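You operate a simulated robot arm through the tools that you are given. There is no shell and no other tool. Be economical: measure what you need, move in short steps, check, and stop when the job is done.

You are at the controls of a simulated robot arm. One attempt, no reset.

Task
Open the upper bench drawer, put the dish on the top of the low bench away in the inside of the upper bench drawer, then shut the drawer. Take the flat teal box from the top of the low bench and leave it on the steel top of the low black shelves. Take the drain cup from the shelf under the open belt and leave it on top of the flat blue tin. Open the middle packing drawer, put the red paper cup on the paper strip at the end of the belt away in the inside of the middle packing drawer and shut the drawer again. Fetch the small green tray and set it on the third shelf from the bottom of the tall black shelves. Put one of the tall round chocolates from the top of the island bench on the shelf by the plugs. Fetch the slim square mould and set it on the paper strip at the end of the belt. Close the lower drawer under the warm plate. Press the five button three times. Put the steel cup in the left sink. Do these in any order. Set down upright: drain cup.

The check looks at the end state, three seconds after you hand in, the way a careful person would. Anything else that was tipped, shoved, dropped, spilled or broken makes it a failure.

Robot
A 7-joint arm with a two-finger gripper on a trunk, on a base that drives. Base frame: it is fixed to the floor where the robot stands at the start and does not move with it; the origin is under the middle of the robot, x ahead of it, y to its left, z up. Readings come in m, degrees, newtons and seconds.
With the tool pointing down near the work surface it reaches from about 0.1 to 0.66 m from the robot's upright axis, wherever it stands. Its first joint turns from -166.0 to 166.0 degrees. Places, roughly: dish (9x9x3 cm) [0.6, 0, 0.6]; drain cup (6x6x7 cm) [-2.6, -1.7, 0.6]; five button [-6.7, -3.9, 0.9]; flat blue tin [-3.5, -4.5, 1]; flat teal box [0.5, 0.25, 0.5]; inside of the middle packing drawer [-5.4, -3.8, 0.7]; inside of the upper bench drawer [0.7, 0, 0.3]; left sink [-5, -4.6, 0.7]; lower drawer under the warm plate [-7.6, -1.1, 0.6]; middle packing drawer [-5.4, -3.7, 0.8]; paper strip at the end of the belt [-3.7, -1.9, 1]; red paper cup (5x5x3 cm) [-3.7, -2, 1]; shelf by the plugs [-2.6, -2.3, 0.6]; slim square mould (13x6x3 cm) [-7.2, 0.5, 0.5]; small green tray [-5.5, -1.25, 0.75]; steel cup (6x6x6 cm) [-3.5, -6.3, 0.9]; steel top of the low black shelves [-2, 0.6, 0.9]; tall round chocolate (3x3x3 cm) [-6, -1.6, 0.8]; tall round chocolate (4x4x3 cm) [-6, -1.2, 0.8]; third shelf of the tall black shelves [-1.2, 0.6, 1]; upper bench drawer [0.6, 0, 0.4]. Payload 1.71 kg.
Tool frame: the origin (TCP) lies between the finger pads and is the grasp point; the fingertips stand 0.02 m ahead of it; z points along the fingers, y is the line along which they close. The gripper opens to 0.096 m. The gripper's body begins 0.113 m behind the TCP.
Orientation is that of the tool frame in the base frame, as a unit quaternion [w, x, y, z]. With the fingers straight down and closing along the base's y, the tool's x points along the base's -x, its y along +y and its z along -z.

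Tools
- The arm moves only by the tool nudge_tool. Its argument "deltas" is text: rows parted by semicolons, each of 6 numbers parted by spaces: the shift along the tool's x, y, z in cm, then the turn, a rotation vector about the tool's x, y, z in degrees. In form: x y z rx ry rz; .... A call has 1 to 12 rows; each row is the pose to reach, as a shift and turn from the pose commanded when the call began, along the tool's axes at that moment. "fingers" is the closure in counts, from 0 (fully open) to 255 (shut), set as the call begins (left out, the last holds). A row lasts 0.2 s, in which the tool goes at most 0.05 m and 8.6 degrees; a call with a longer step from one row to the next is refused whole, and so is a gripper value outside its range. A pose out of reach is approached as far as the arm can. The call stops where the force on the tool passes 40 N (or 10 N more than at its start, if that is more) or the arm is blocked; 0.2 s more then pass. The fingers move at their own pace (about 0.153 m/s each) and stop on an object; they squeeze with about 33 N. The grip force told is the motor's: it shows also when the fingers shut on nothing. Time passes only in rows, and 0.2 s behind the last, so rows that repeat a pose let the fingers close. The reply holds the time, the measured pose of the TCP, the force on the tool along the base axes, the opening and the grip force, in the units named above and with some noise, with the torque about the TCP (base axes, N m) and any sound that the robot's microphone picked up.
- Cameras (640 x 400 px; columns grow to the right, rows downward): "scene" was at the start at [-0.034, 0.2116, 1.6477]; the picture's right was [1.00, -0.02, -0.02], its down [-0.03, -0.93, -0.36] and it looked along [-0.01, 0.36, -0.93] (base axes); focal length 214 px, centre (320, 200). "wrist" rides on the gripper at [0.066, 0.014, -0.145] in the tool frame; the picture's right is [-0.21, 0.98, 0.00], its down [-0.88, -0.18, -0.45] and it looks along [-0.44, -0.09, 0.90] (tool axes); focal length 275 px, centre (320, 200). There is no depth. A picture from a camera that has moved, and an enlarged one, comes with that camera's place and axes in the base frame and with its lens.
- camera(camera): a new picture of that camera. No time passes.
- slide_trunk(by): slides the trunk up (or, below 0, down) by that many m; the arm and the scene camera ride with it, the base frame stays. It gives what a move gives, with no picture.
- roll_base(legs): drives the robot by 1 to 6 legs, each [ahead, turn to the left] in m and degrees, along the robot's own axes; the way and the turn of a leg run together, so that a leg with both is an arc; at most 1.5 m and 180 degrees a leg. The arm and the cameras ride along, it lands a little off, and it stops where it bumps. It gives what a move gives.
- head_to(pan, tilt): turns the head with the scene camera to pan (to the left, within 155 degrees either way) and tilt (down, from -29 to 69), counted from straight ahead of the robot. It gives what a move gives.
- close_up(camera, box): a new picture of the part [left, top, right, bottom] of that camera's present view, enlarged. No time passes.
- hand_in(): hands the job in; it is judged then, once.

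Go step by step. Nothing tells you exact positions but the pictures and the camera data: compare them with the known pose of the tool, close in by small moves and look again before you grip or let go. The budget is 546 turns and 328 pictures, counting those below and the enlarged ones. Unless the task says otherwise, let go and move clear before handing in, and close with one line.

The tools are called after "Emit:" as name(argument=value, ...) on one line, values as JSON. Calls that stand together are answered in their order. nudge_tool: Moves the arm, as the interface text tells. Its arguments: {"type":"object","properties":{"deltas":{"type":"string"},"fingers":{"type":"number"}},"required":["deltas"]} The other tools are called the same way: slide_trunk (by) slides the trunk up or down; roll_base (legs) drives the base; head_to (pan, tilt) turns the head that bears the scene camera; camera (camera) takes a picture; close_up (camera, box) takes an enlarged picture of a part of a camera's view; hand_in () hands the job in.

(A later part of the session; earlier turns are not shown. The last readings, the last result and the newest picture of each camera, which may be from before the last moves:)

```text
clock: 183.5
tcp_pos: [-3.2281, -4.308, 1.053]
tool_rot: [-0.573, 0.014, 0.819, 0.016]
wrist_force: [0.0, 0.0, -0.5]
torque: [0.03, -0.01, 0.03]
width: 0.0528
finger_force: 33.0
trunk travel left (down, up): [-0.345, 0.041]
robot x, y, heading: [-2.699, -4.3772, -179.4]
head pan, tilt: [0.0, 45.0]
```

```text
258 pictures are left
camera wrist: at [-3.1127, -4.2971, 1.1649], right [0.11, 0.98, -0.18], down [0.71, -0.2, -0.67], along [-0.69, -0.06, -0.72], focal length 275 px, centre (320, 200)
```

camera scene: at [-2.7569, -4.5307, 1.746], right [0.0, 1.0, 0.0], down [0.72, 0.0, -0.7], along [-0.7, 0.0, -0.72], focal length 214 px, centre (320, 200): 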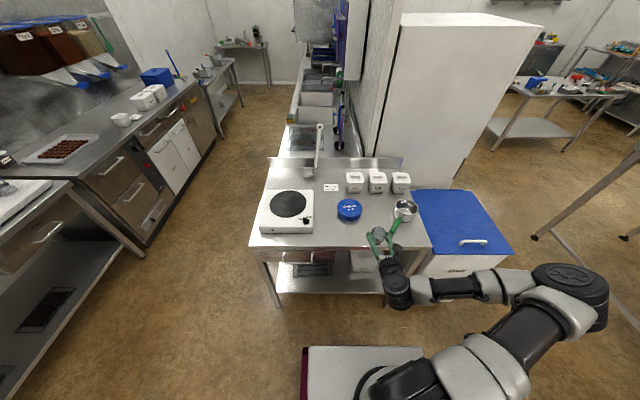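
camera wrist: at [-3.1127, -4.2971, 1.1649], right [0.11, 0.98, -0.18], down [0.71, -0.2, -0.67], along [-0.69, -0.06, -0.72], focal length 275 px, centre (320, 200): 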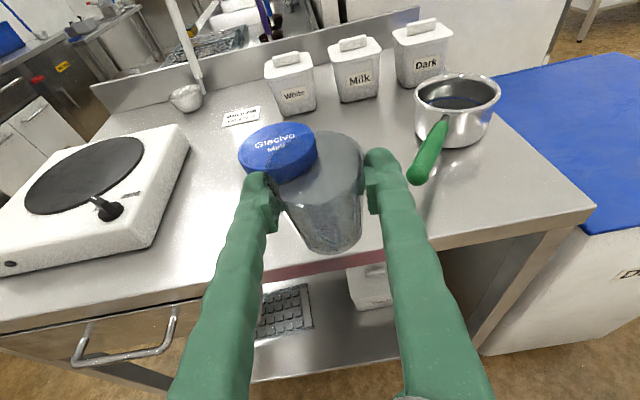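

Triangulating, the tin top is at about (-3.52, -4.378, 0.88) and the cup hangs upright. Drive 0.2 m nearer.

Emit:
roll_base(legs=[[0.2, 0]])

Emit:
nudge_tool(deltas="0 0 0 0 0 0; 0 -2.5 0 0 0 0; 0 -5 0 0 0 0; 0 -6.5 0 0 0 0; 0 -6.5 0 0 0 0")

Emit:
camera(camera="wrist")

Emit:
camera(camera="scene")

```text
clock: 185.2
tcp_pos: [-3.4297, -4.3089, 1.0532]
tool_rot: [-0.573, 0.011, 0.819, 0.013]
wrist_force: [0.7, 0.1, 0.2]
torque: [0.01, 0.0, 0.01]
width: 0.0525
finger_force: 33.3
trunk travel left (down, up): [-0.345, 0.041]
robot x, y, heading: [-2.9103, -4.3779, -179.5]
head pan, tilt: [0.0, 45.0]
```

```text
clock: 186.4
tcp_pos: [-3.4375, -4.3702, 1.0512]
tool_rot: [-0.58, 0.014, 0.814, 0.017]
wrist_force: [0.4, 0.1, -0.4]
torque: [0.01, -0.01, -0.02]
width: 0.0523
finger_force: 32.6
out of reach, approached as far as the arm can: row 2, 3, 4, 5
trunk travel left (down, up): [-0.345, 0.041]
robot x, y, heading: [-2.909, -4.3766, -179.7]
head pan, tilt: [0.0, 45.0]
```

```text
257 pictures are left
camera wrist: at [-3.3212, -4.362, 1.1602], right [0.11, 0.98, -0.18], down [0.7, -0.21, -0.69], along [-0.71, -0.05, -0.7], focal length 275 px, centre (320, 200)
```

wrist: 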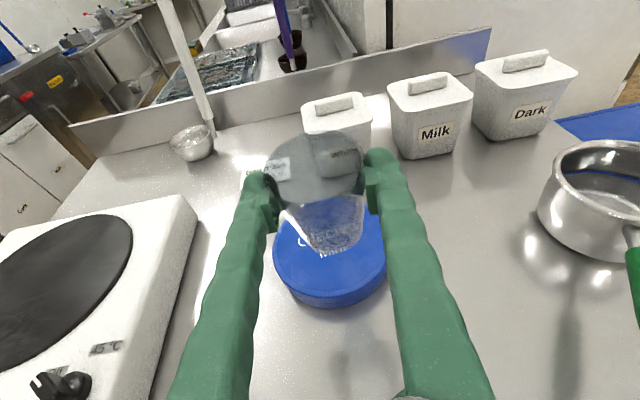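

```text
256 pictures are left
camera scene: at [-2.9601, -4.5307, 1.7461], right [-0.01, 1.0, 0.0], down [0.72, 0.0, -0.7], along [-0.7, 0.0, -0.72], focal length 214 px, centre (320, 200)
```

scene: 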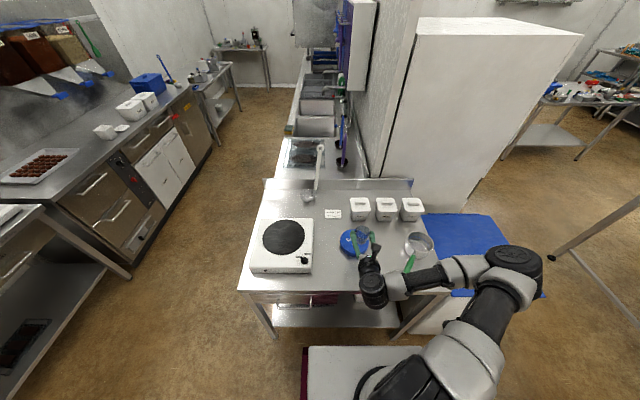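

Tin centre confirmed at (-3.52, -4.38). I lower the trunk 0.1 m and correct the tool pitch by -7° so the cup stands true.

Emit:
slide_trunk(by=-0.08)

Emit:
nudge_tool(deltas="0 -0.5 1 0 -3.5 0; 0 -1 1.5 0 -7 0; 0 -1 1.5 0 -7 0")

Emit:
camera(camera="wrist")

```text
clock: 187.5
tcp_pos: [-3.4369, -4.3719, 0.9693]
tool_rot: [-0.58, 0.015, 0.814, 0.017]
wrist_force: [0.6, 0.7, 0.1]
torque: [-0.03, -0.01, 0.02]
width: 0.0522
finger_force: 32.9
trunk travel left (down, up): [-0.265, 0.121]
robot x, y, heading: [-2.9109, -4.3782, -179.7]
head pan, tilt: [0.0, 45.0]
```

```text
clock: 188.3
tcp_pos: [-3.4499, -4.3821, 0.966]
tool_rot: [-0.528, 0.012, 0.849, 0.012]
wrist_force: [0.3, 0.7, 0.2]
torque: [-0.05, 0.01, 0.01]
width: 0.0527
finger_force: 33.0
trunk travel left (down, up): [-0.265, 0.121]
robot x, y, heading: [-2.9083, -4.3761, -179.7]
head pan, tilt: [0.0, 45.0]
```

```text
255 pictures are left
camera wrist: at [-3.3473, -4.3724, 1.0886], right [0.12, 0.98, -0.18], down [0.78, -0.21, -0.59], along [-0.61, -0.06, -0.79], focal length 275 px, centre (320, 200)
```

wrist: 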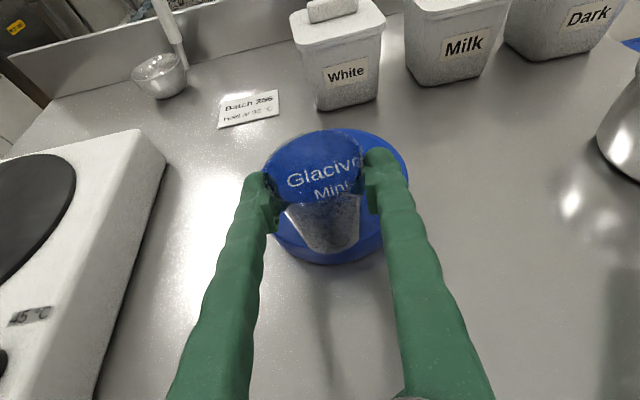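

Now move forward 7 cm to over the tin centre, then step down.

Emit:
nudge_tool(deltas="1 0.2 2 0 0 0; 2.1 0.5 4.3 0 0 0; 3.2 0.8 6.45 0 0 0; 2.3 0.8 6.9 0 0 0; 2.3 0.8 6.9 0 0 0")

Emit:
camera(camera="wrist")

Emit:
close_up(camera="scene", box=[300, 200, 440, 290])

```text
clock: 189.5
tcp_pos: [-3.5192, -4.3705, 0.9586]
tool_rot: [-0.53, 0.012, 0.848, 0.012]
wrist_force: [2.6, 1.6, 17.9]
torque: [-0.09, 0.23, 0.04]
width: 0.0508
finger_force: 33.4
trunk travel left (down, up): [-0.265, 0.121]
robot x, y, heading: [-2.9092, -4.3787, -179.9]
head pan, tilt: [0.0, 45.0]
```

```text
254 pictures are left
camera wrist: at [-3.4173, -4.3619, 1.0806], right [0.12, 0.98, -0.18], down [0.78, -0.21, -0.59], along [-0.62, -0.06, -0.78], focal length 275 px, centre (320, 200)
```

wrist: 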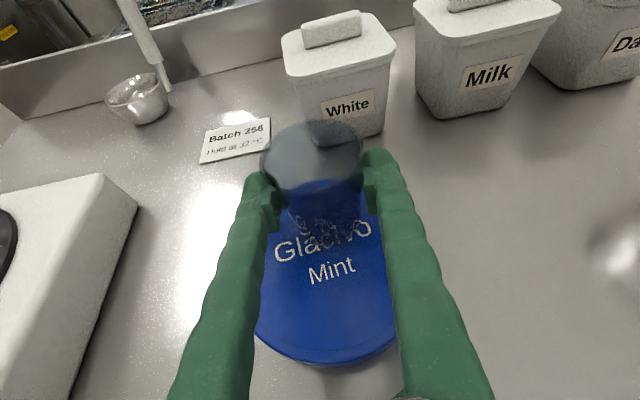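

```text
4.44 times, centred on (370, 245) of scene
camera zoom: at [-2.9572, -4.5313, 1.6653], right [-0.01, 1.0, 0.0], down [0.72, 0.0, -0.7], along [-0.7, 0.0, -0.72], focal length 953 px, centre (98, 0)
```

zoom: 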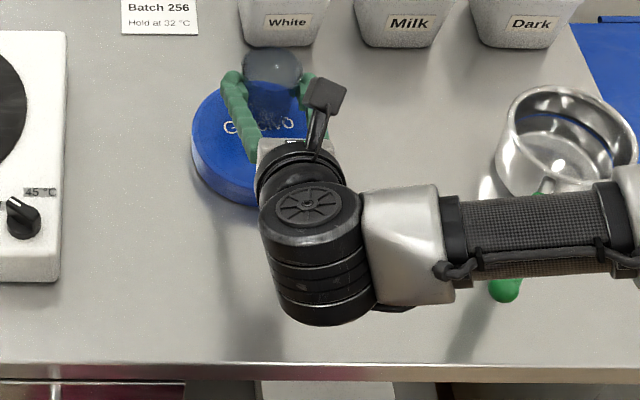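

The cup already touches (18 N), so the tin top is about 0.913 and the tin centre about x -3.505. I lift slightly, shift 1.2 cm back toward the centre, and set down more gently.

Emit:
nudge_tool(deltas="1.97 0 -0.97 0 0 0; 1.44 -0.8 -2.05 0 0 0; 0.8 -0.8 -1.7 0 0 0; 0.3 -0.8 -1.48 0 0 0; 0.3 -0.8 -1.48 0 0 0")

Emit:
camera(camera="wrist")

```text
clock: 190.7
tcp_pos: [-3.5094, -4.3801, 0.964]
tool_rot: [-0.528, 0.013, 0.849, 0.013]
wrist_force: [-0.4, 1.2, 0.5]
torque: [-0.01, 0.03, 0.0]
width: 0.0505
finger_force: 32.9
trunk travel left (down, up): [-0.265, 0.121]
robot x, y, heading: [-2.9089, -4.3762, -179.6]
head pan, tilt: [0.0, 45.0]
```

```text
252 pictures are left
camera wrist: at [-3.4074, -4.3705, 1.0874], right [0.13, 0.98, -0.18], down [0.78, -0.21, -0.59], along [-0.61, -0.06, -0.79], focal length 275 px, centre (320, 200)
```

wrist: 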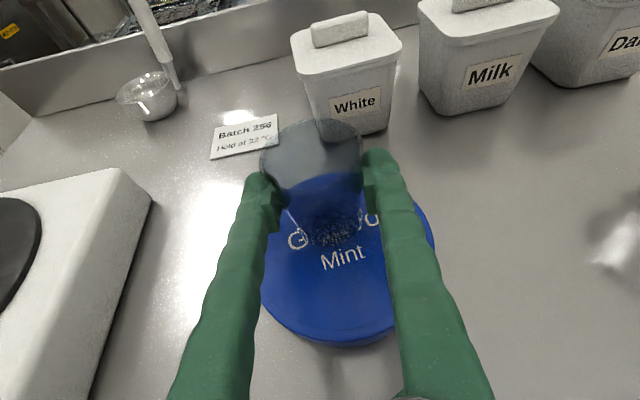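

Nearly there; lower another 6–8 mm.

Emit:
nudge_tool(deltas="-0.4 0.4 0.2 0 0 0; -0.7 0.4 0.35 0 0 0; -0.7 0.4 0.35 0 0 0")

```text
clock: 191.5
tcp_pos: [-3.5093, -4.3768, 0.9586]
tool_rot: [-0.529, 0.013, 0.848, 0.013]
wrist_force: [-0.7, 0.5, 6.3]
torque: [-0.11, 0.14, -0.03]
width: 0.0504
finger_force: 32.9
trunk travel left (down, up): [-0.265, 0.121]
robot x, y, heading: [-2.9068, -4.3752, -180.1]
head pan, tilt: [0.0, 45.0]
```

Light contact (6 N). Open the fingers and look before withdrawing.

Emit:
nudge_tool(deltas="0 0 0 0 0 0; 0 0 0 0 0 0; 0 0 0 0 0 0", fingers=40)

Emit:
camera(camera="wrist")

```text
clock: 192.3
tcp_pos: [-3.5089, -4.3761, 0.958]
tool_rot: [-0.529, 0.013, 0.849, 0.013]
wrist_force: [-0.1, 0.0, 1.0]
torque: [-0.03, 0.03, -0.02]
width: 0.0808
finger_force: 0.1
trunk travel left (down, up): [-0.265, 0.121]
robot x, y, heading: [-2.9091, -4.378, -179.8]
head pan, tilt: [0.0, 45.0]
```

```text
251 pictures are left
camera wrist: at [-3.4073, -4.3669, 1.0802], right [0.12, 0.98, -0.18], down [0.78, -0.21, -0.59], along [-0.61, -0.06, -0.79], focal length 275 px, centre (320, 200)
```

wrist: 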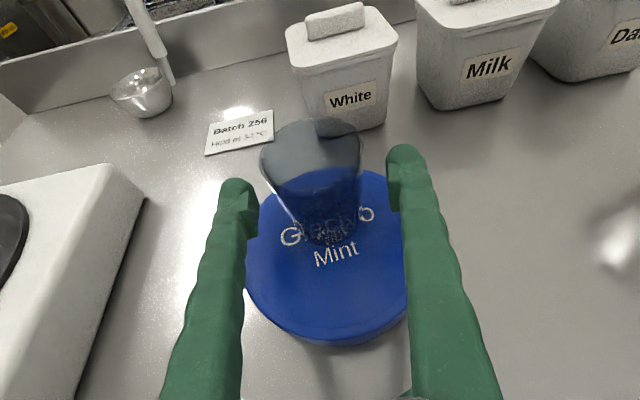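

The cup stands on the tin. Withdraw straight back, then rise.

Emit:
nudge_tool(deltas="-1.3 0 -2.7 0 0 0; -3 0 -6 0 0 0; -4.5 0 -9 0 0 0; -4 0 -13 0 0 0; -2 0 -17 0 0 0; 1 0 -20 0 0 0; 1 0 -20 0 0 0")

Emit:
camera(camera="wrist")

Emit:
camera(camera="scene")

```text
clock: 193.9
tcp_pos: [-3.4551, -4.4013, 1.0481]
tool_rot: [-0.53, 0.016, 0.848, 0.014]
wrist_force: [0.1, -0.4, 0.3]
torque: [-0.03, -0.03, 0.01]
width: 0.0811
finger_force: 0.0
out of reach, approached as far as the arm can: row 3, 4, 5, 6, 7
trunk travel left (down, up): [-0.265, 0.121]
robot x, y, heading: [-2.911, -4.3796, -179.4]
head pan, tilt: [0.0, 45.0]
```

```text
250 pictures are left
camera wrist: at [-3.3527, -4.3918, 1.1703], right [0.13, 0.97, -0.18], down [0.78, -0.21, -0.59], along [-0.62, -0.06, -0.78], focal length 275 px, centre (320, 200)
```

wrist: 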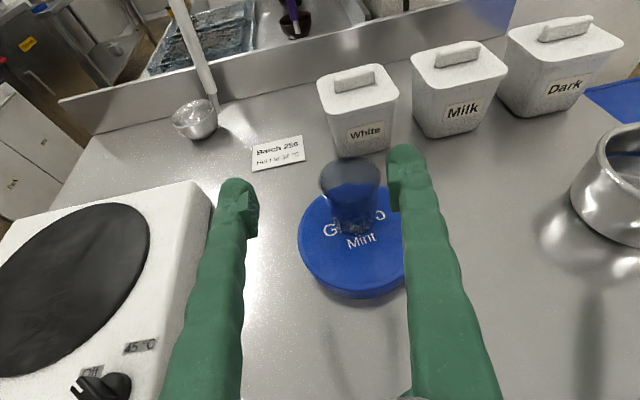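

```text
249 pictures are left
camera scene: at [-2.9605, -4.5305, 1.6651], right [-0.01, 1.0, 0.0], down [0.72, 0.0, -0.69], along [-0.69, 0.0, -0.72], focal length 214 px, centre (320, 200)
```

scene: 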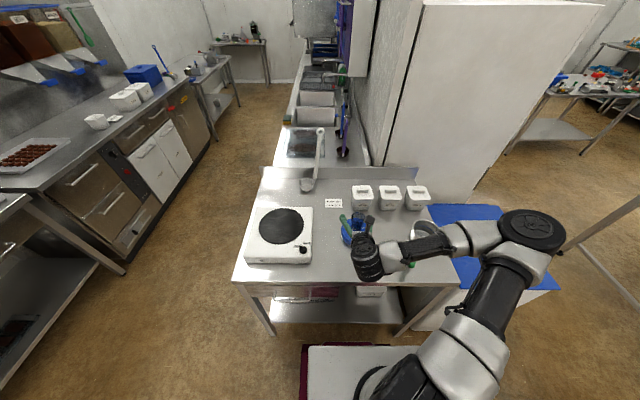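

The cup stands well on the tin. Back away and look toward the bench at y≈-6.3 for the steel cup.

Emit:
roll_base(legs=[[-0.35, 0]])

Emit:
head_to(pan=70, tilt=30)

Emit:
camera(camera="scene")

```text
clock: 196.3
tcp_pos: [-3.1075, -4.3964, 1.0473]
tool_rot: [-0.53, 0.019, 0.848, 0.017]
wrist_force: [-0.3, 0.1, -0.3]
torque: [-0.01, 0.0, 0.03]
width: 0.0809
finger_force: 0.2
trunk travel left (down, up): [-0.265, 0.121]
robot x, y, heading: [-2.5623, -4.377, -179.7]
head pan, tilt: [0.0, 45.0]
```

```text
clock: 197.7
tcp_pos: [-3.1108, -4.3849, 1.0587]
tool_rot: [-0.543, 0.038, 0.838, 0.03]
wrist_force: [-0.5, 1.1, -0.5]
torque: [0.02, 0.01, -0.01]
width: 0.0811
finger_force: 0.0
trunk travel left (down, up): [-0.265, 0.121]
robot x, y, heading: [-2.5645, -4.374, -179.7]
head pan, tilt: [70.0, 30.0]
```

```text
248 pictures are left
camera scene: at [-2.5648, -4.6149, 1.6885], right [-0.94, 0.34, -0.02], down [0.19, 0.47, -0.86], along [-0.29, -0.81, -0.51], focal length 214 px, centre (320, 200)
```

scene: 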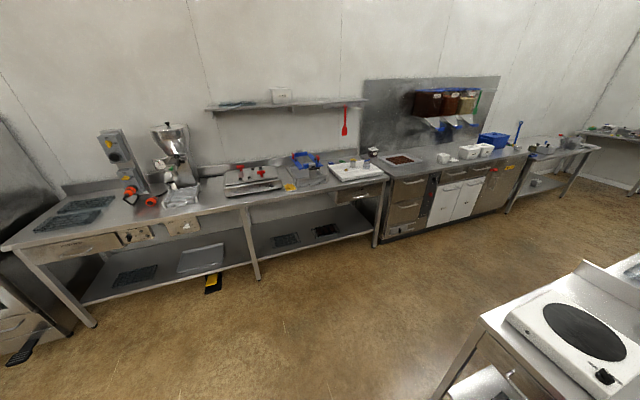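

Zoom around where the steel cup should be.

Emit:
close_up(camera="scene", box=[280, 130, 440, 230])

Emit:
close_up(camera="scene", box=[430, 110, 610, 220])

```text
4.00 times, centred on (360, 180) of scene
camera zoom: at [-2.5648, -4.6149, 1.6885], right [-0.94, 0.34, -0.02], down [0.19, 0.47, -0.86], along [-0.29, -0.81, -0.51], focal length 858 px, centre (160, 280)
```

zoom: 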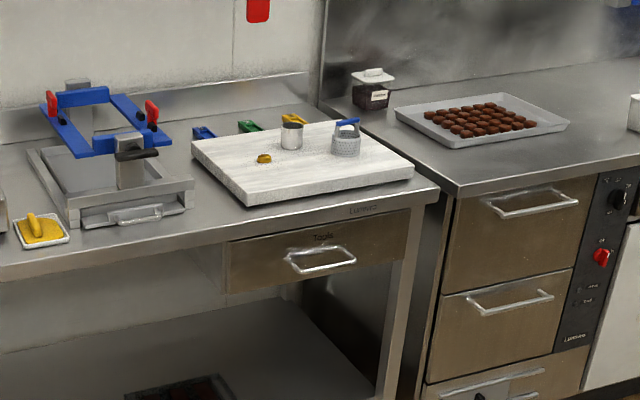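

```text
3.56 times, centred on (520, 165) of scene
camera zoom: at [-2.5648, -4.6149, 1.6885], right [-0.94, 0.34, -0.02], down [0.19, 0.47, -0.86], along [-0.29, -0.81, -0.51], focal length 763 px, centre (-391, 324)
```

zoom: 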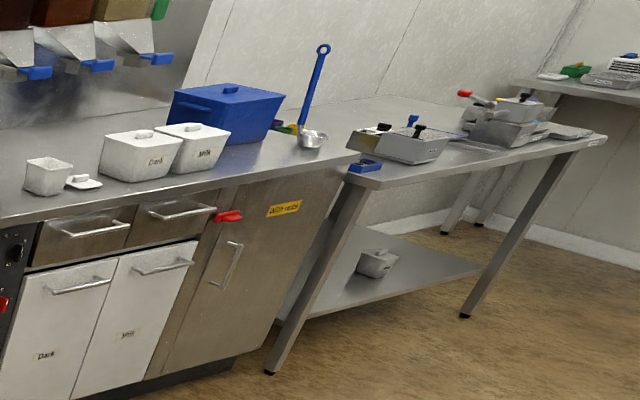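

The steel cup stands on the white board at about (-3.52, -6.34); bench front edge y≈-6.0. I turn the tool to point straight down and drive round to face it.

Emit:
nudge_tool(deltas="0 0 0 0 -8 0; 0 0 0 0 -16 0; 0 0 0 0 -24 0; 0 0 0 0 -32 0; 0 0 0 0 -40 0; 0 0 0 0 -48 0; 0 0 0 0 -56 0; 0 0 0 0 -63 0; 0 0 0 0 -63 0")

Emit:
roll_base(legs=[[0, 89.7], [0.95, 0], [0, -90], [0.94, 0], [0, 90]])

Emit:
head_to(pan=0, tilt=45)

Emit:
camera(camera="scene")

Emit:
camera(camera="wrist")

```text
clock: 199.7
tcp_pos: [-3.0926, -4.3965, 1.0559]
tool_rot: [-0.016, 0.025, 1.0, 0.005]
wrist_force: [-0.2, 0.0, -0.3]
torque: [-0.01, 0.02, 0.03]
width: 0.0806
finger_force: 0.2
trunk travel left (down, up): [-0.265, 0.121]
robot x, y, heading: [-2.5622, -4.3749, -180.0]
head pan, tilt: [70.0, 30.0]
```

```text
clock: 223.6
tcp_pos: [-3.4828, -5.8598, 1.0557]
tool_rot: [-0.014, -0.699, 0.715, -0.009]
wrist_force: [-0.4, -0.3, 0.7]
torque: [-0.01, 0.0, 0.02]
width: 0.0809
finger_force: 0.0
trunk travel left (down, up): [-0.265, 0.121]
robot x, y, heading: [-3.5226, -5.3329, -88.2]
head pan, tilt: [70.0, 30.0]
```

```text
clock: 225.0
tcp_pos: [-3.4827, -5.844, 1.0623]
tool_rot: [-0.02, -0.698, 0.715, -0.013]
wrist_force: [0.0, 0.2, 0.2]
torque: [-0.02, 0.02, 0.0]
width: 0.0809
finger_force: 0.2
trunk travel left (down, up): [-0.265, 0.121]
robot x, y, heading: [-3.5204, -5.3331, -88.5]
head pan, tilt: [0.0, 45.0]
```

```text
245 pictures are left
camera scene: at [-3.3676, -5.3751, 1.6651], right [-1.0, -0.03, 0.0], down [-0.02, 0.72, -0.7], along [0.02, -0.7, -0.72], focal length 214 px, centre (320, 200)
```

scene: 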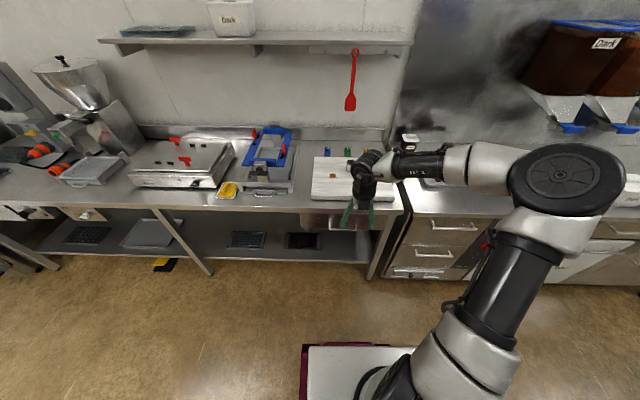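

```text
244 pictures are left
camera wrist: at [-3.496, -5.9018, 1.2112], right [-0.97, 0.23, 0.0], down [0.21, 0.89, 0.4], along [0.09, 0.39, -0.92], focal length 275 px, centre (320, 200)
```

wrist: 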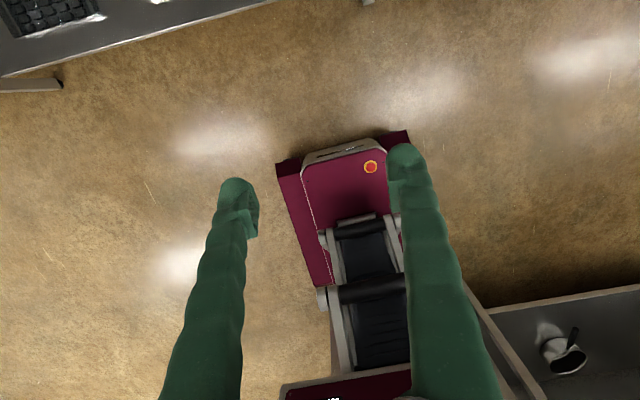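

The camera now looks backward; I rotate the wrist 180° so it looks forward as at the start.

Emit:
nudge_tool(deltas="0 0 0 0 0 -8.2; 0 0 0 0 0 -16.4; 0 0 0 0 0 -24.6; 0 0 0 0 0 -32.8; 0 0 0 0 0 -41; 0 0 0 0 0 -49.2; 0 0 0 0 0 -57.4; 0 0 0 0 0 -65.6; 0 0 0 0 0 -73.8; 0 0 0 0 0 -82; 0 0 0 0 0 -90", fingers=0)

Emit:
nudge_tool(deltas="0 0 0 0 0 -8.2; 0 0 0 0 0 -16.4; 0 0 0 0 0 -24.6; 0 0 0 0 0 -32.8; 0 0 0 0 0 -41; 0 0 0 0 0 -49.2; 0 0 0 0 0 -57.4; 0 0 0 0 0 -65.6; 0 0 0 0 0 -73.8; 0 0 0 0 0 -82; 0 0 0 0 0 -90")

Emit:
roll_base(legs=[[0.3, 0]])

Emit:
camera(camera="wrist")

Emit:
camera(camera="scene")

```text
clock: 227.4
tcp_pos: [-3.4823, -5.8449, 1.0626]
tool_rot: [0.021, 1.0, -0.01, -0.006]
wrist_force: [0.4, 0.0, -0.9]
torque: [0.01, -0.01, 0.0]
width: 0.096
finger_force: 0.1
trunk travel left (down, up): [-0.265, 0.121]
robot x, y, heading: [-3.5249, -5.3303, -88.3]
head pan, tilt: [0.0, 45.0]
```

```text
clock: 229.8
tcp_pos: [-3.4828, -5.8453, 1.063]
tool_rot: [0.012, 0.715, 0.699, -0.02]
wrist_force: [0.4, 0.3, -0.1]
torque: [-0.01, -0.02, -0.02]
width: 0.0961
finger_force: 0.1
trunk travel left (down, up): [-0.265, 0.121]
robot x, y, heading: [-3.5177, -5.3307, -88.4]
head pan, tilt: [0.0, 45.0]
```

```text
clock: 231.9
tcp_pos: [-3.475, -6.1482, 1.0626]
tool_rot: [0.012, 0.716, 0.698, -0.019]
wrist_force: [-0.1, -1.6, 0.1]
torque: [0.04, 0.02, 0.01]
width: 0.0957
finger_force: 0.0
trunk travel left (down, up): [-0.265, 0.121]
robot x, y, heading: [-3.5126, -5.6312, -88.2]
head pan, tilt: [0.0, 45.0]
```

```text
243 pictures are left
camera wrist: at [-3.457, -6.0761, 1.2042], right [0.97, -0.23, 0.0], down [-0.2, -0.85, 0.49], along [-0.11, -0.47, -0.87], focal length 275 px, centre (320, 200)
```

wrist: 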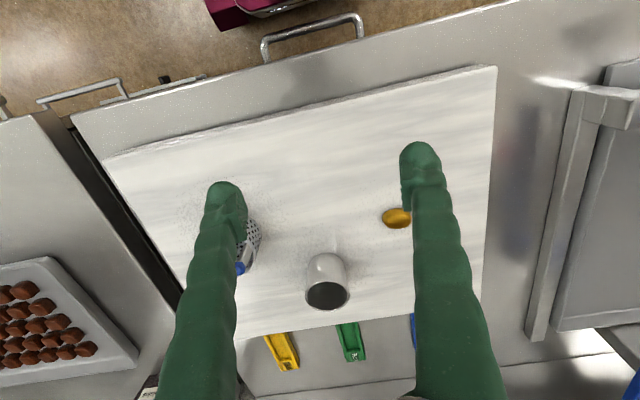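

```text
242 pictures are left
camera scene: at [-3.3592, -5.6799, 1.665], right [-1.0, -0.03, 0.0], down [-0.02, 0.72, -0.69], along [0.02, -0.69, -0.72], focal length 214 px, centre (320, 200)
```

scene: 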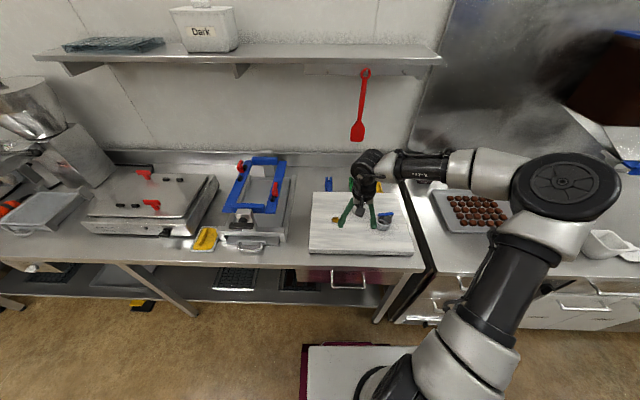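

The steel cup's top is at about (-3.515, -6.37, 0.93), a bit far for a vertical tool. I drive 5 cm closer and tilt the tool 25° forward while extending over it.

Emit:
roll_base(legs=[[0.05, 0]])

Emit:
nudge_tool(deltas="-3 -1 0 0 -6 0; -6 -2 0 0 -12 0; -9 -3 0 0 -18 0; -12 -4 0 0 -25 0; -14 -4 0 0 -25 0; -14 -4 0 0 -25 0")

Emit:
camera(camera="wrist")

Emit:
close_up(camera="scene", box=[290, 150, 450, 250])

```text
clock: 232.9
tcp_pos: [-3.4742, -6.1709, 1.075]
tool_rot: [0.02, 0.714, 0.699, -0.029]
wrist_force: [-0.5, 1.2, 0.8]
torque: [-0.09, 0.02, -0.02]
width: 0.0964
finger_force: 0.1
trunk travel left (down, up): [-0.265, 0.121]
robot x, y, heading: [-3.511, -5.6851, -88.6]
head pan, tilt: [0.0, 45.0]
```

```text
clock: 234.3
tcp_pos: [-3.5155, -6.3077, 1.0865]
tool_rot: [0.172, 0.691, 0.678, -0.183]
wrist_force: [-0.2, -1.3, 0.9]
torque: [0.02, 0.02, 0.01]
width: 0.0962
finger_force: 0.1
trunk travel left (down, up): [-0.265, 0.121]
robot x, y, heading: [-3.5109, -5.6812, -88.5]
head pan, tilt: [0.0, 45.0]
```

```text
241 pictures are left
camera wrist: at [-3.4975, -6.1798, 1.1819], right [0.98, -0.2, 0.09], down [-0.19, -0.54, 0.82], along [-0.12, -0.81, -0.57], focal length 275 px, centre (320, 200)
```

wrist: 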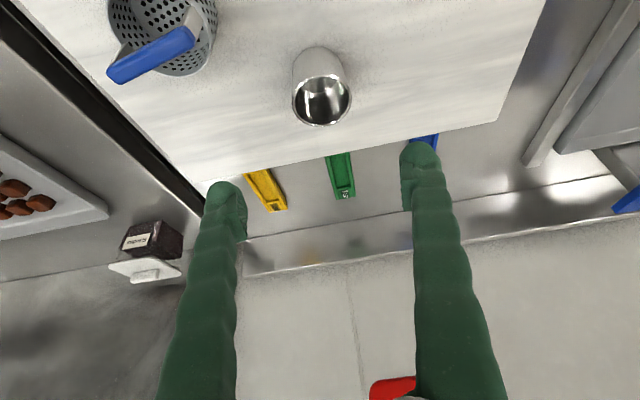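

```text
4.00 times, centred on (370, 200) of scene
camera zoom: at [-3.3578, -5.7291, 1.6651], right [-1.0, -0.03, 0.0], down [-0.02, 0.72, -0.69], along [0.02, -0.69, -0.72], focal length 858 px, centre (120, 200)
```

zoom: 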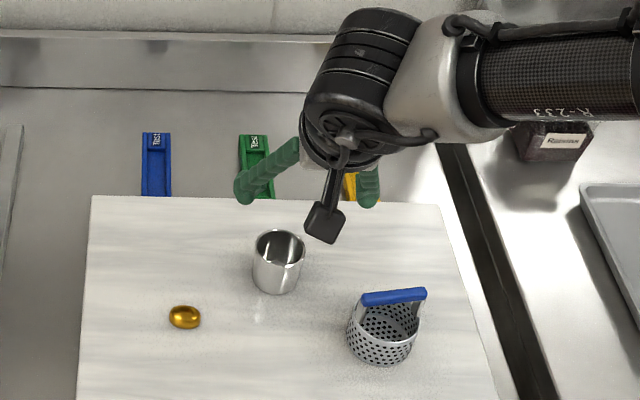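

Rim centre is about (-3.512, -6.365, 0.94). Approach along the tool axis, stopping short to check.

Emit:
nudge_tool(deltas="0.8 0.1 4 0 0 0; 1.6 0.2 8 0 0 0; 2.2 0.3 11.5 0 0 0; 2.2 0.3 11.5 0 0 0")

Emit:
camera(camera="wrist")

Emit:
close_up(camera="scene", box=[290, 150, 450, 250])

```text
clock: 235.3
tcp_pos: [-3.5146, -6.3444, 0.9768]
tool_rot: [0.172, 0.691, 0.678, -0.183]
wrist_force: [1.2, 0.0, 1.0]
torque: [-0.06, 0.0, 0.02]
width: 0.0958
finger_force: 0.0
trunk travel left (down, up): [-0.265, 0.121]
robot x, y, heading: [-3.5089, -5.6836, -88.1]
head pan, tilt: [0.0, 45.0]
```

```text
239 pictures are left
camera wrist: at [-3.4974, -6.2162, 1.0713], right [0.98, -0.2, 0.09], down [-0.19, -0.54, 0.82], along [-0.12, -0.81, -0.57], focal length 275 px, centre (320, 200)
```

wrist: 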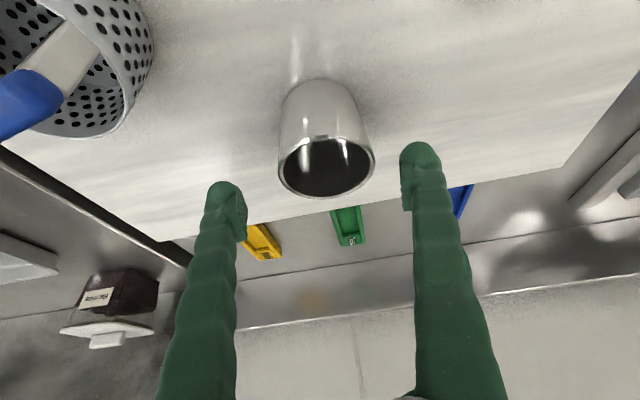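

```text
4.00 times, centred on (370, 200) of scene
camera zoom: at [-3.358, -5.7276, 1.6652], right [-1.0, -0.03, 0.0], down [-0.02, 0.72, -0.7], along [0.02, -0.7, -0.72], focal length 858 px, centre (120, 200)
```

zoom: 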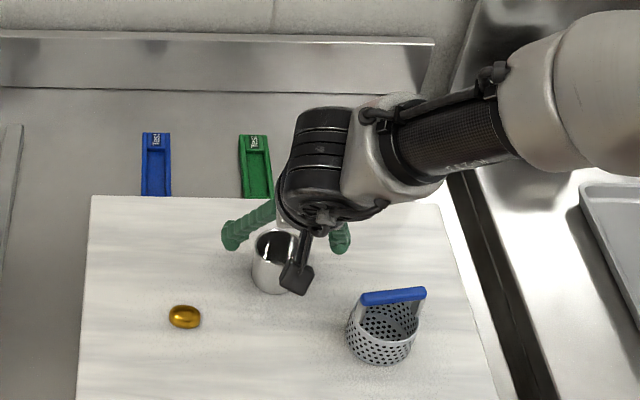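

The rim is at about (-3.508, -6.343, 0.958): straight down 4.2 cm now, then close.

Emit:
nudge_tool(deltas="1 0.3 1.8 0 0 0; 2 0.5 3.6 0 0 0; 2 0.5 3.6 0 0 0")

Emit:
camera(camera="wrist")

```text
clock: 236.1
tcp_pos: [-3.511, -6.3445, 0.938]
tool_rot: [0.173, 0.691, 0.677, -0.184]
wrist_force: [0.6, 1.6, 6.5]
torque: [0.06, -0.36, 0.1]
width: 0.096
finger_force: 0.0
trunk travel left (down, up): [-0.265, 0.121]
robot x, y, heading: [-3.512, -5.6859, -88.5]
head pan, tilt: [0.0, 45.0]
```

```text
237 pictures are left
camera wrist: at [-3.4936, -6.2166, 1.0316], right [0.98, -0.2, 0.09], down [-0.19, -0.54, 0.82], along [-0.12, -0.81, -0.57], focal length 275 px, centre (320, 200)
```

wrist: 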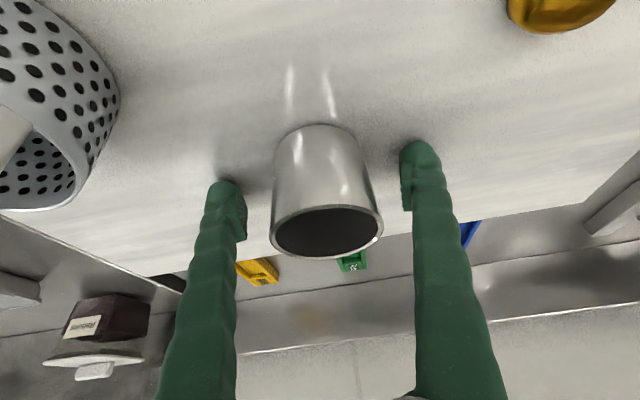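

Tips just touch the board; raise 5 mm, close, and lift.

Emit:
nudge_tool(deltas="-0.3 0 -0.6 0 0 0; -0.3 0 -0.6 0 0 0")

Emit:
nudge_tool(deltas="0 0 0 0 0 0; 0 0 0 0 0 0; 0 0 0 0 0 0; -1.5 0 -2.6 0 0 0; -3 0 -5.2 0 0 0; -5 0 -8 0 0 0; -5 0 -8 0 0 0", fingers=255)

Emit:
camera(camera="wrist")

```text
clock: 236.7
tcp_pos: [-3.5106, -6.3449, 0.9418]
tool_rot: [0.172, 0.692, 0.677, -0.183]
wrist_force: [0.2, -0.8, -0.2]
torque: [-0.03, 0.01, 0.01]
width: 0.0961
finger_force: 0.1
trunk travel left (down, up): [-0.265, 0.121]
robot x, y, heading: [-3.5115, -5.6844, -88.5]
head pan, tilt: [0.0, 45.0]
```

```text
clock: 238.3
tcp_pos: [-3.5102, -6.3472, 1.0358]
tool_rot: [0.171, 0.693, 0.676, -0.184]
wrist_force: [-0.5, -0.7, -0.1]
torque: [0.02, 0.0, -0.02]
width: 0.0524
finger_force: 33.0
trunk travel left (down, up): [-0.265, 0.121]
robot x, y, heading: [-3.5107, -5.6856, -88.7]
head pan, tilt: [0.0, 45.0]
```

```text
236 pictures are left
camera wrist: at [-3.4917, -6.2196, 1.1297], right [0.97, -0.2, 0.09], down [-0.19, -0.55, 0.82], along [-0.12, -0.81, -0.57], focal length 275 px, centre (320, 200)
```

wrist: 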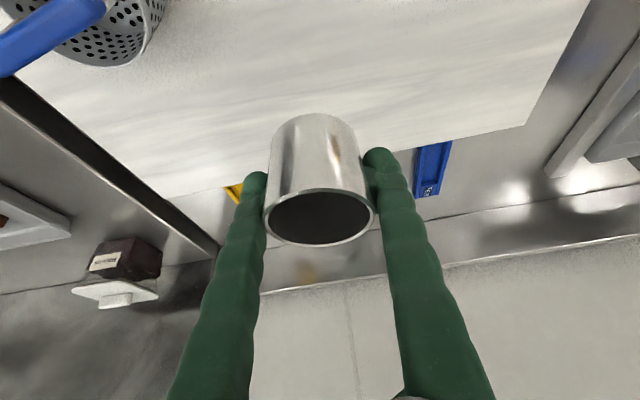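

Cup held (5.2 cm). Retract, back out, and drive round to face the sinks (left sink near x -5).

Emit:
nudge_tool(deltas="3.5 0 -2 0 0 0; 7 0 -4 0 0 0; 10.5 0 -6 0 0 0; 14 0 -8 0 0 0; 15 0 -10 0 0 0; 15 0 -10 0 0 0")

Emit:
roll_base(legs=[[-0.33, 0], [0, -91.5]])

Emit:
head_to(pan=-30, tilt=35)

Emit:
camera(camera="scene")

```text
clock: 239.7
tcp_pos: [-3.5056, -6.1708, 1.0516]
tool_rot: [0.17, 0.692, 0.677, -0.184]
wrist_force: [-0.3, -0.1, -0.7]
torque: [0.01, -0.01, 0.02]
width: 0.0525
finger_force: 33.4
trunk travel left (down, up): [-0.265, 0.121]
robot x, y, heading: [-3.5068, -5.6847, -88.5]
head pan, tilt: [0.0, 45.0]
```

```text
clock: 246.6
tcp_pos: [-4.0074, -5.3425, 1.0533]
tool_rot: [-0.014, 0.967, -0.029, -0.251]
wrist_force: [-0.2, 0.0, -0.2]
torque: [0.01, -0.01, 0.02]
width: 0.0523
finger_force: 33.0
trunk travel left (down, up): [-0.265, 0.121]
robot x, y, heading: [-3.519, -5.3583, 179.3]
head pan, tilt: [0.0, 45.0]
```

```text
clock: 247.6
tcp_pos: [-3.992, -5.3427, 1.062]
tool_rot: [-0.015, 0.966, -0.029, -0.256]
wrist_force: [0.2, 0.2, -0.7]
torque: [0.02, 0.03, -0.01]
width: 0.0524
finger_force: 32.9
trunk travel left (down, up): [-0.265, 0.121]
robot x, y, heading: [-3.5216, -5.3585, 179.1]
head pan, tilt: [-30.0, 35.0]
```

```text
235 pictures are left
camera scene: at [-3.5699, -5.4697, 1.6799], right [0.51, 0.86, 0.01], down [0.51, -0.29, -0.81], along [-0.69, 0.42, -0.59], focal length 214 px, centre (320, 200)
```

scene: 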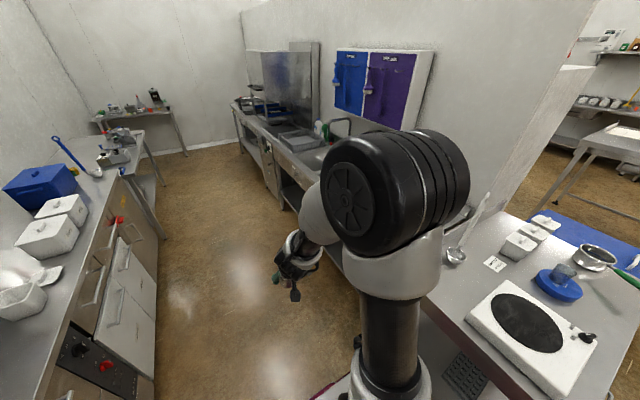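

The drain cup stands on the tin. Drive 1.2 m along the aisle and look at the sinks.

Emit:
roll_base(legs=[[1.2, 0]])

Emit:
head_to(pan=-70, tilt=45)

Emit:
camera(camera="scene")

```text
clock: 254.1
tcp_pos: [-5.204, -5.3104, 1.0617]
tool_rot: [-0.018, 0.965, -0.037, -0.258]
wrist_force: [-0.4, -0.1, -0.3]
torque: [0.01, -0.05, 0.01]
width: 0.0524
finger_force: 33.3
trunk travel left (down, up): [-0.265, 0.121]
robot x, y, heading: [-4.7339, -5.3348, 178.3]
head pan, tilt: [-30.0, 35.0]
```

```text
clock: 255.2
tcp_pos: [-5.1884, -5.3123, 1.0732]
tool_rot: [-0.02, 0.964, -0.036, -0.264]
wrist_force: [0.1, -0.8, 0.2]
torque: [-0.02, 0.0, 0.0]
width: 0.0521
finger_force: 33.4
trunk travel left (down, up): [-0.265, 0.121]
robot x, y, heading: [-4.7339, -5.3338, 178.3]
head pan, tilt: [-70.0, 45.0]
```

```text
234 pictures are left
camera scene: at [-4.7322, -5.4133, 1.666], right [0.95, 0.32, 0.02], down [0.23, -0.67, -0.7], along [-0.21, 0.67, -0.71], focal length 214 px, centre (320, 200)
```

scene: 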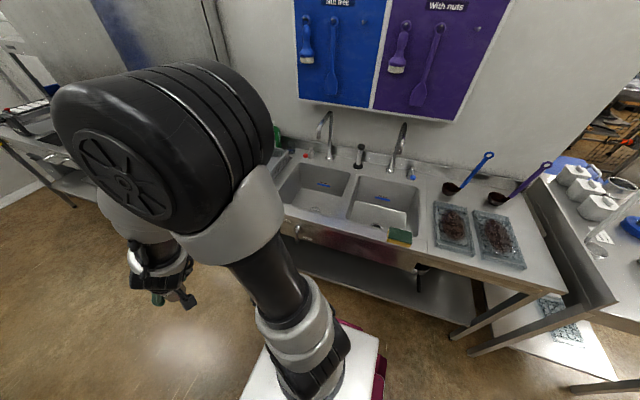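

Left sink bowl is centred near (-5.01, -4.6) at rim level. Move up to it and face it.

Emit:
roll_base(legs=[[0.29, 0], [0, -88.3]])

Emit:
head_to(pan=15, tilt=50)

Emit:
camera(camera="scene")

Emit:
camera(camera="wrist")

```text
clock: 261.9
tcp_pos: [-5.0034, -4.8714, 1.0725]
tool_rot: [0.199, -0.657, 0.706, 0.172]
wrist_force: [-0.2, -1.3, 0.2]
torque: [0.01, -0.02, 0.03]
width: 0.0527
finger_force: 33.1
trunk travel left (down, up): [-0.265, 0.121]
robot x, y, heading: [-5.0276, -5.3251, 88.4]
head pan, tilt: [-70.0, 45.0]
```

```text
clock: 263.5
tcp_pos: [-5.005, -4.885, 1.0815]
tool_rot: [0.204, -0.656, 0.705, 0.176]
wrist_force: [-0.7, 0.0, -1.6]
torque: [0.04, 0.0, -0.05]
width: 0.0525
finger_force: 33.4
trunk travel left (down, up): [-0.265, 0.121]
robot x, y, heading: [-5.0286, -5.3242, 88.5]
head pan, tilt: [15.0, 50.0]
```

```text
233 pictures are left
camera scene: at [-5.2064, -5.2799, 1.6583], right [0.97, 0.23, 0.0], down [0.18, -0.76, -0.63], along [-0.15, 0.61, -0.78], focal length 214 px, centre (320, 200)
```

scene: 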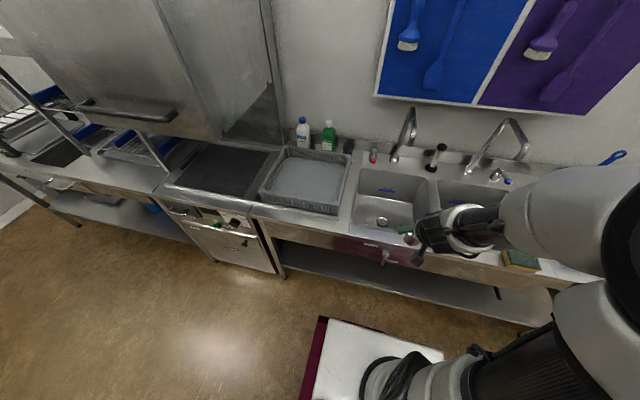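

```text
232 pictures are left
camera wrist: at [-5.0308, -5.0144, 1.1717], right [-0.96, 0.25, 0.09], down [0.21, 0.5, 0.84], along [0.17, 0.83, -0.54], focal length 275 px, centre (320, 200)
```

wrist: 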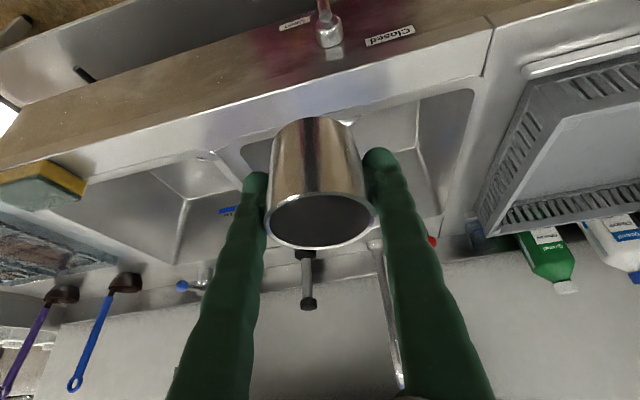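

Left sink centre is about (-5.04, -4.6), bottom ≈0.70. To fit the tilted gripper and its camera into the bowl I turn the tool 90° about the vertical (cup stays upright), then drive 5 cm closer.

Emit:
nudge_tool(deltas="0 0 0 4.2 0.15 7; 0 0 0 8.5 0.3 14; 0 0 0 12.7 0.46 21; 0 0 0 17 0.6 28; 0 0 0 21.2 0.77 35; 0 0 0 25.5 0.93 42; 0 0 0 29.7 1.1 49; 0 0 0 34 1.2 56; 0 0 0 38.2 1.4 63; 0 0 0 42.5 1.5 70; 0 0 0 46.7 1.7 77; 0 0 0 46.7 1.7 77")

Emit:
roll_base(legs=[[0.05, 0]])

Emit:
camera(camera="wrist")

Emit:
camera(camera="scene")

```text
clock: 266.1
tcp_pos: [-5.0044, -4.8874, 1.0788]
tool_rot: [0.267, 0.037, 0.963, -0.018]
wrist_force: [0.1, -0.7, 0.3]
torque: [-0.01, -0.01, 0.0]
width: 0.0526
finger_force: 32.9
trunk travel left (down, up): [-0.265, 0.121]
robot x, y, heading: [-5.0295, -5.3251, 88.6]
head pan, tilt: [15.0, 50.0]
```

```text
clock: 267.0
tcp_pos: [-5.0032, -4.8512, 1.0849]
tool_rot: [0.268, 0.037, 0.963, -0.012]
wrist_force: [-0.8, 0.3, -0.5]
torque: [-0.04, -0.01, -0.03]
width: 0.0523
finger_force: 32.9
trunk travel left (down, up): [-0.265, 0.121]
robot x, y, heading: [-5.0319, -5.2784, 88.5]
head pan, tilt: [15.0, 50.0]
```

```text
231 pictures are left
camera wrist: at [-5.1327, -4.8263, 1.1754], right [0.25, 0.96, 0.1], down [0.51, -0.22, 0.83], along [0.83, -0.16, -0.54], focal length 275 px, centre (320, 200)
```

wrist: 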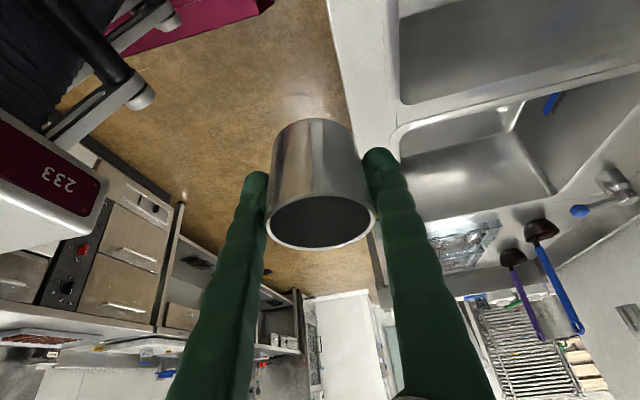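

```text
230 pictures are left
camera scene: at [-5.2062, -5.2639, 1.6588], right [0.97, 0.23, 0.0], down [0.18, -0.74, -0.65], along [-0.15, 0.63, -0.76], focal length 214 px, centre (320, 200)
```

scene: 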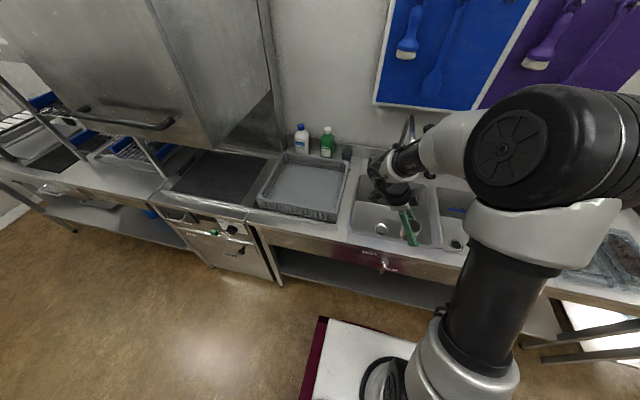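

Extend 20 cm over the bowl and look again.

Emit:
nudge_tool(deltas="0 4 0 0 0 0; 0 8 0 0 0 0; 0 12 0 0 0 0; 1 16 0 0 0 0; 1.5 20 0 0 0 0; 1.5 20 0 0 0 0")

Emit:
camera(camera="wrist")

Emit:
camera(camera="scene")

```text
clock: 268.4
tcp_pos: [-5.0009, -4.648, 1.0767]
tool_rot: [0.268, 0.038, 0.962, -0.012]
wrist_force: [0.3, -1.4, 0.6]
torque: [0.13, 0.03, 0.08]
width: 0.0523
finger_force: 33.4
trunk travel left (down, up): [-0.265, 0.121]
robot x, y, heading: [-5.0272, -5.2733, 88.5]
head pan, tilt: [15.0, 50.0]
```

```text
229 pictures are left
camera wrist: at [-5.1292, -4.6233, 1.1662], right [0.25, 0.96, 0.1], down [0.5, -0.22, 0.83], along [0.83, -0.16, -0.54], focal length 275 px, centre (320, 200)
```

wrist: 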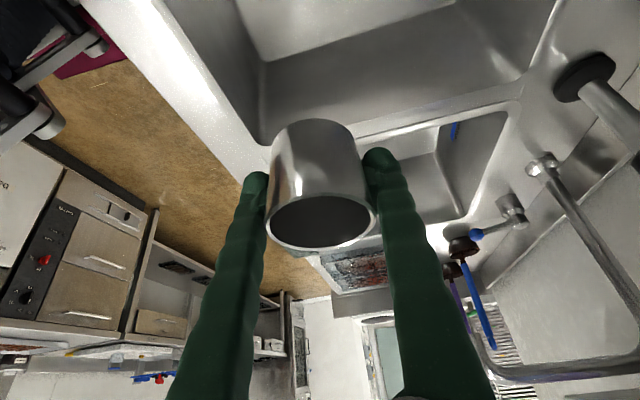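

```text
228 pictures are left
camera scene: at [-5.2053, -5.2345, 1.6585], right [0.97, 0.23, 0.0], down [0.18, -0.75, -0.63], along [-0.15, 0.61, -0.77], focal length 214 px, centre (320, 200)
```

scene: 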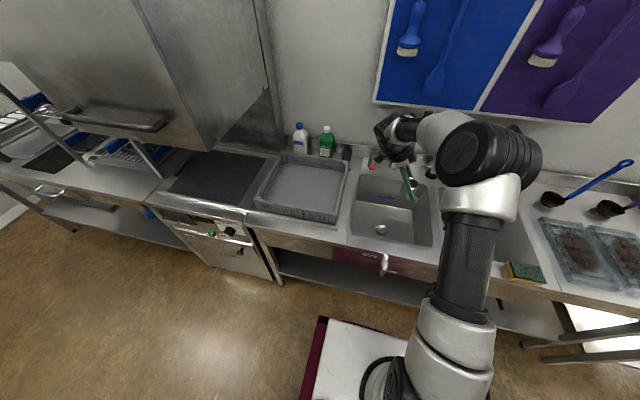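

Over the bowl. I shift slightly toward its centre and lower with the trunk in stages.

Emit:
nudge_tool(deltas="-1.2 2.8 1 0 0 0; -1.2 2.8 1 0 0 0")

Emit:
slide_trunk(by=-0.2)

Emit:
camera(camera="wrist")

Emit:
camera(camera="scene")

```text
clock: 269.0
tcp_pos: [-4.9822, -4.6182, 1.07]
tool_rot: [0.269, 0.038, 0.962, -0.015]
wrist_force: [0.0, 0.4, -0.9]
torque: [-0.03, -0.03, -0.01]
width: 0.0525
finger_force: 32.7
trunk travel left (down, up): [-0.265, 0.121]
robot x, y, heading: [-5.0308, -5.2779, 88.6]
head pan, tilt: [15.0, 50.0]
```

```text
clock: 271.2
tcp_pos: [-4.9818, -4.6177, 0.8713]
tool_rot: [0.267, 0.037, 0.963, -0.015]
wrist_force: [0.0, -0.6, -0.9]
torque: [-0.01, -0.01, -0.02]
width: 0.0524
finger_force: 32.6
trunk travel left (down, up): [-0.065, 0.321]
robot x, y, heading: [-5.0295, -5.2741, 88.2]
head pan, tilt: [15.0, 50.0]
```

```text
227 pictures are left
camera wrist: at [-5.1115, -4.5924, 0.9607], right [0.25, 0.96, 0.1], down [0.5, -0.22, 0.84], along [0.83, -0.16, -0.54], focal length 275 px, centre (320, 200)
```

wrist: 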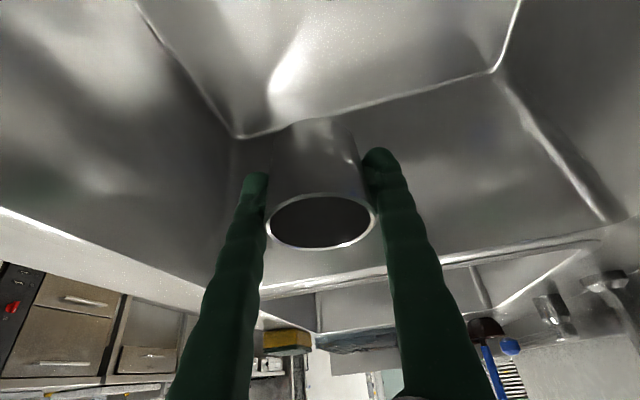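

```text
226 pictures are left
camera scene: at [-5.2052, -5.2326, 1.4583], right [0.97, 0.23, 0.0], down [0.18, -0.76, -0.63], along [-0.15, 0.61, -0.78], focal length 214 px, centre (320, 200)
```

scene: 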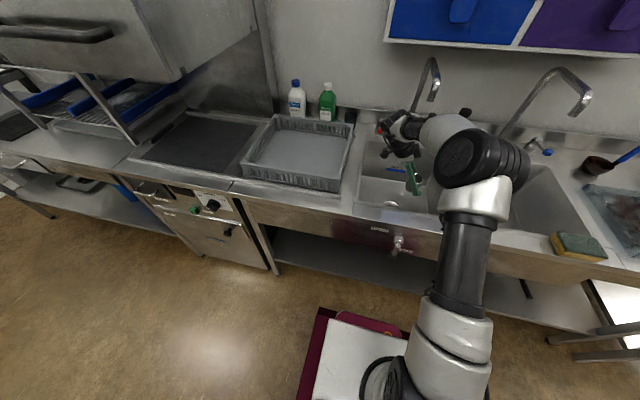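

The cup is inside the bowl, clear of its walls. Lower further in guarded steps.

Emit:
nudge_tool(deltas="1.55 0 2.57 0 0 0; 3.1 0 5.1 0 0 0; 4.1 0 6.8 0 0 0; 4.6 0 7.7 0 0 0; 5.2 0 8.5 0 0 0; 5.2 0 8.5 0 0 0")

Emit:
camera(camera="wrist")

```text
clock: 272.6
tcp_pos: [-4.9819, -4.6183, 0.7711]
tool_rot: [0.268, 0.037, 0.963, -0.015]
wrist_force: [0.7, -0.4, 0.1]
torque: [0.0, 0.02, -0.02]
width: 0.0523
finger_force: 33.0
trunk travel left (down, up): [-0.065, 0.321]
robot x, y, heading: [-5.0306, -5.2765, 88.6]
head pan, tilt: [15.0, 50.0]
```

```text
225 pictures are left
camera wrist: at [-5.1116, -4.5931, 0.8613], right [0.25, 0.96, 0.1], down [0.51, -0.22, 0.84], along [0.83, -0.16, -0.54], focal length 275 px, centre (320, 200)
```

wrist: 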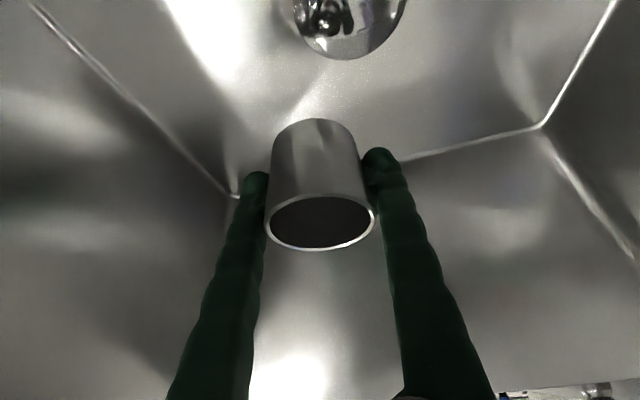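

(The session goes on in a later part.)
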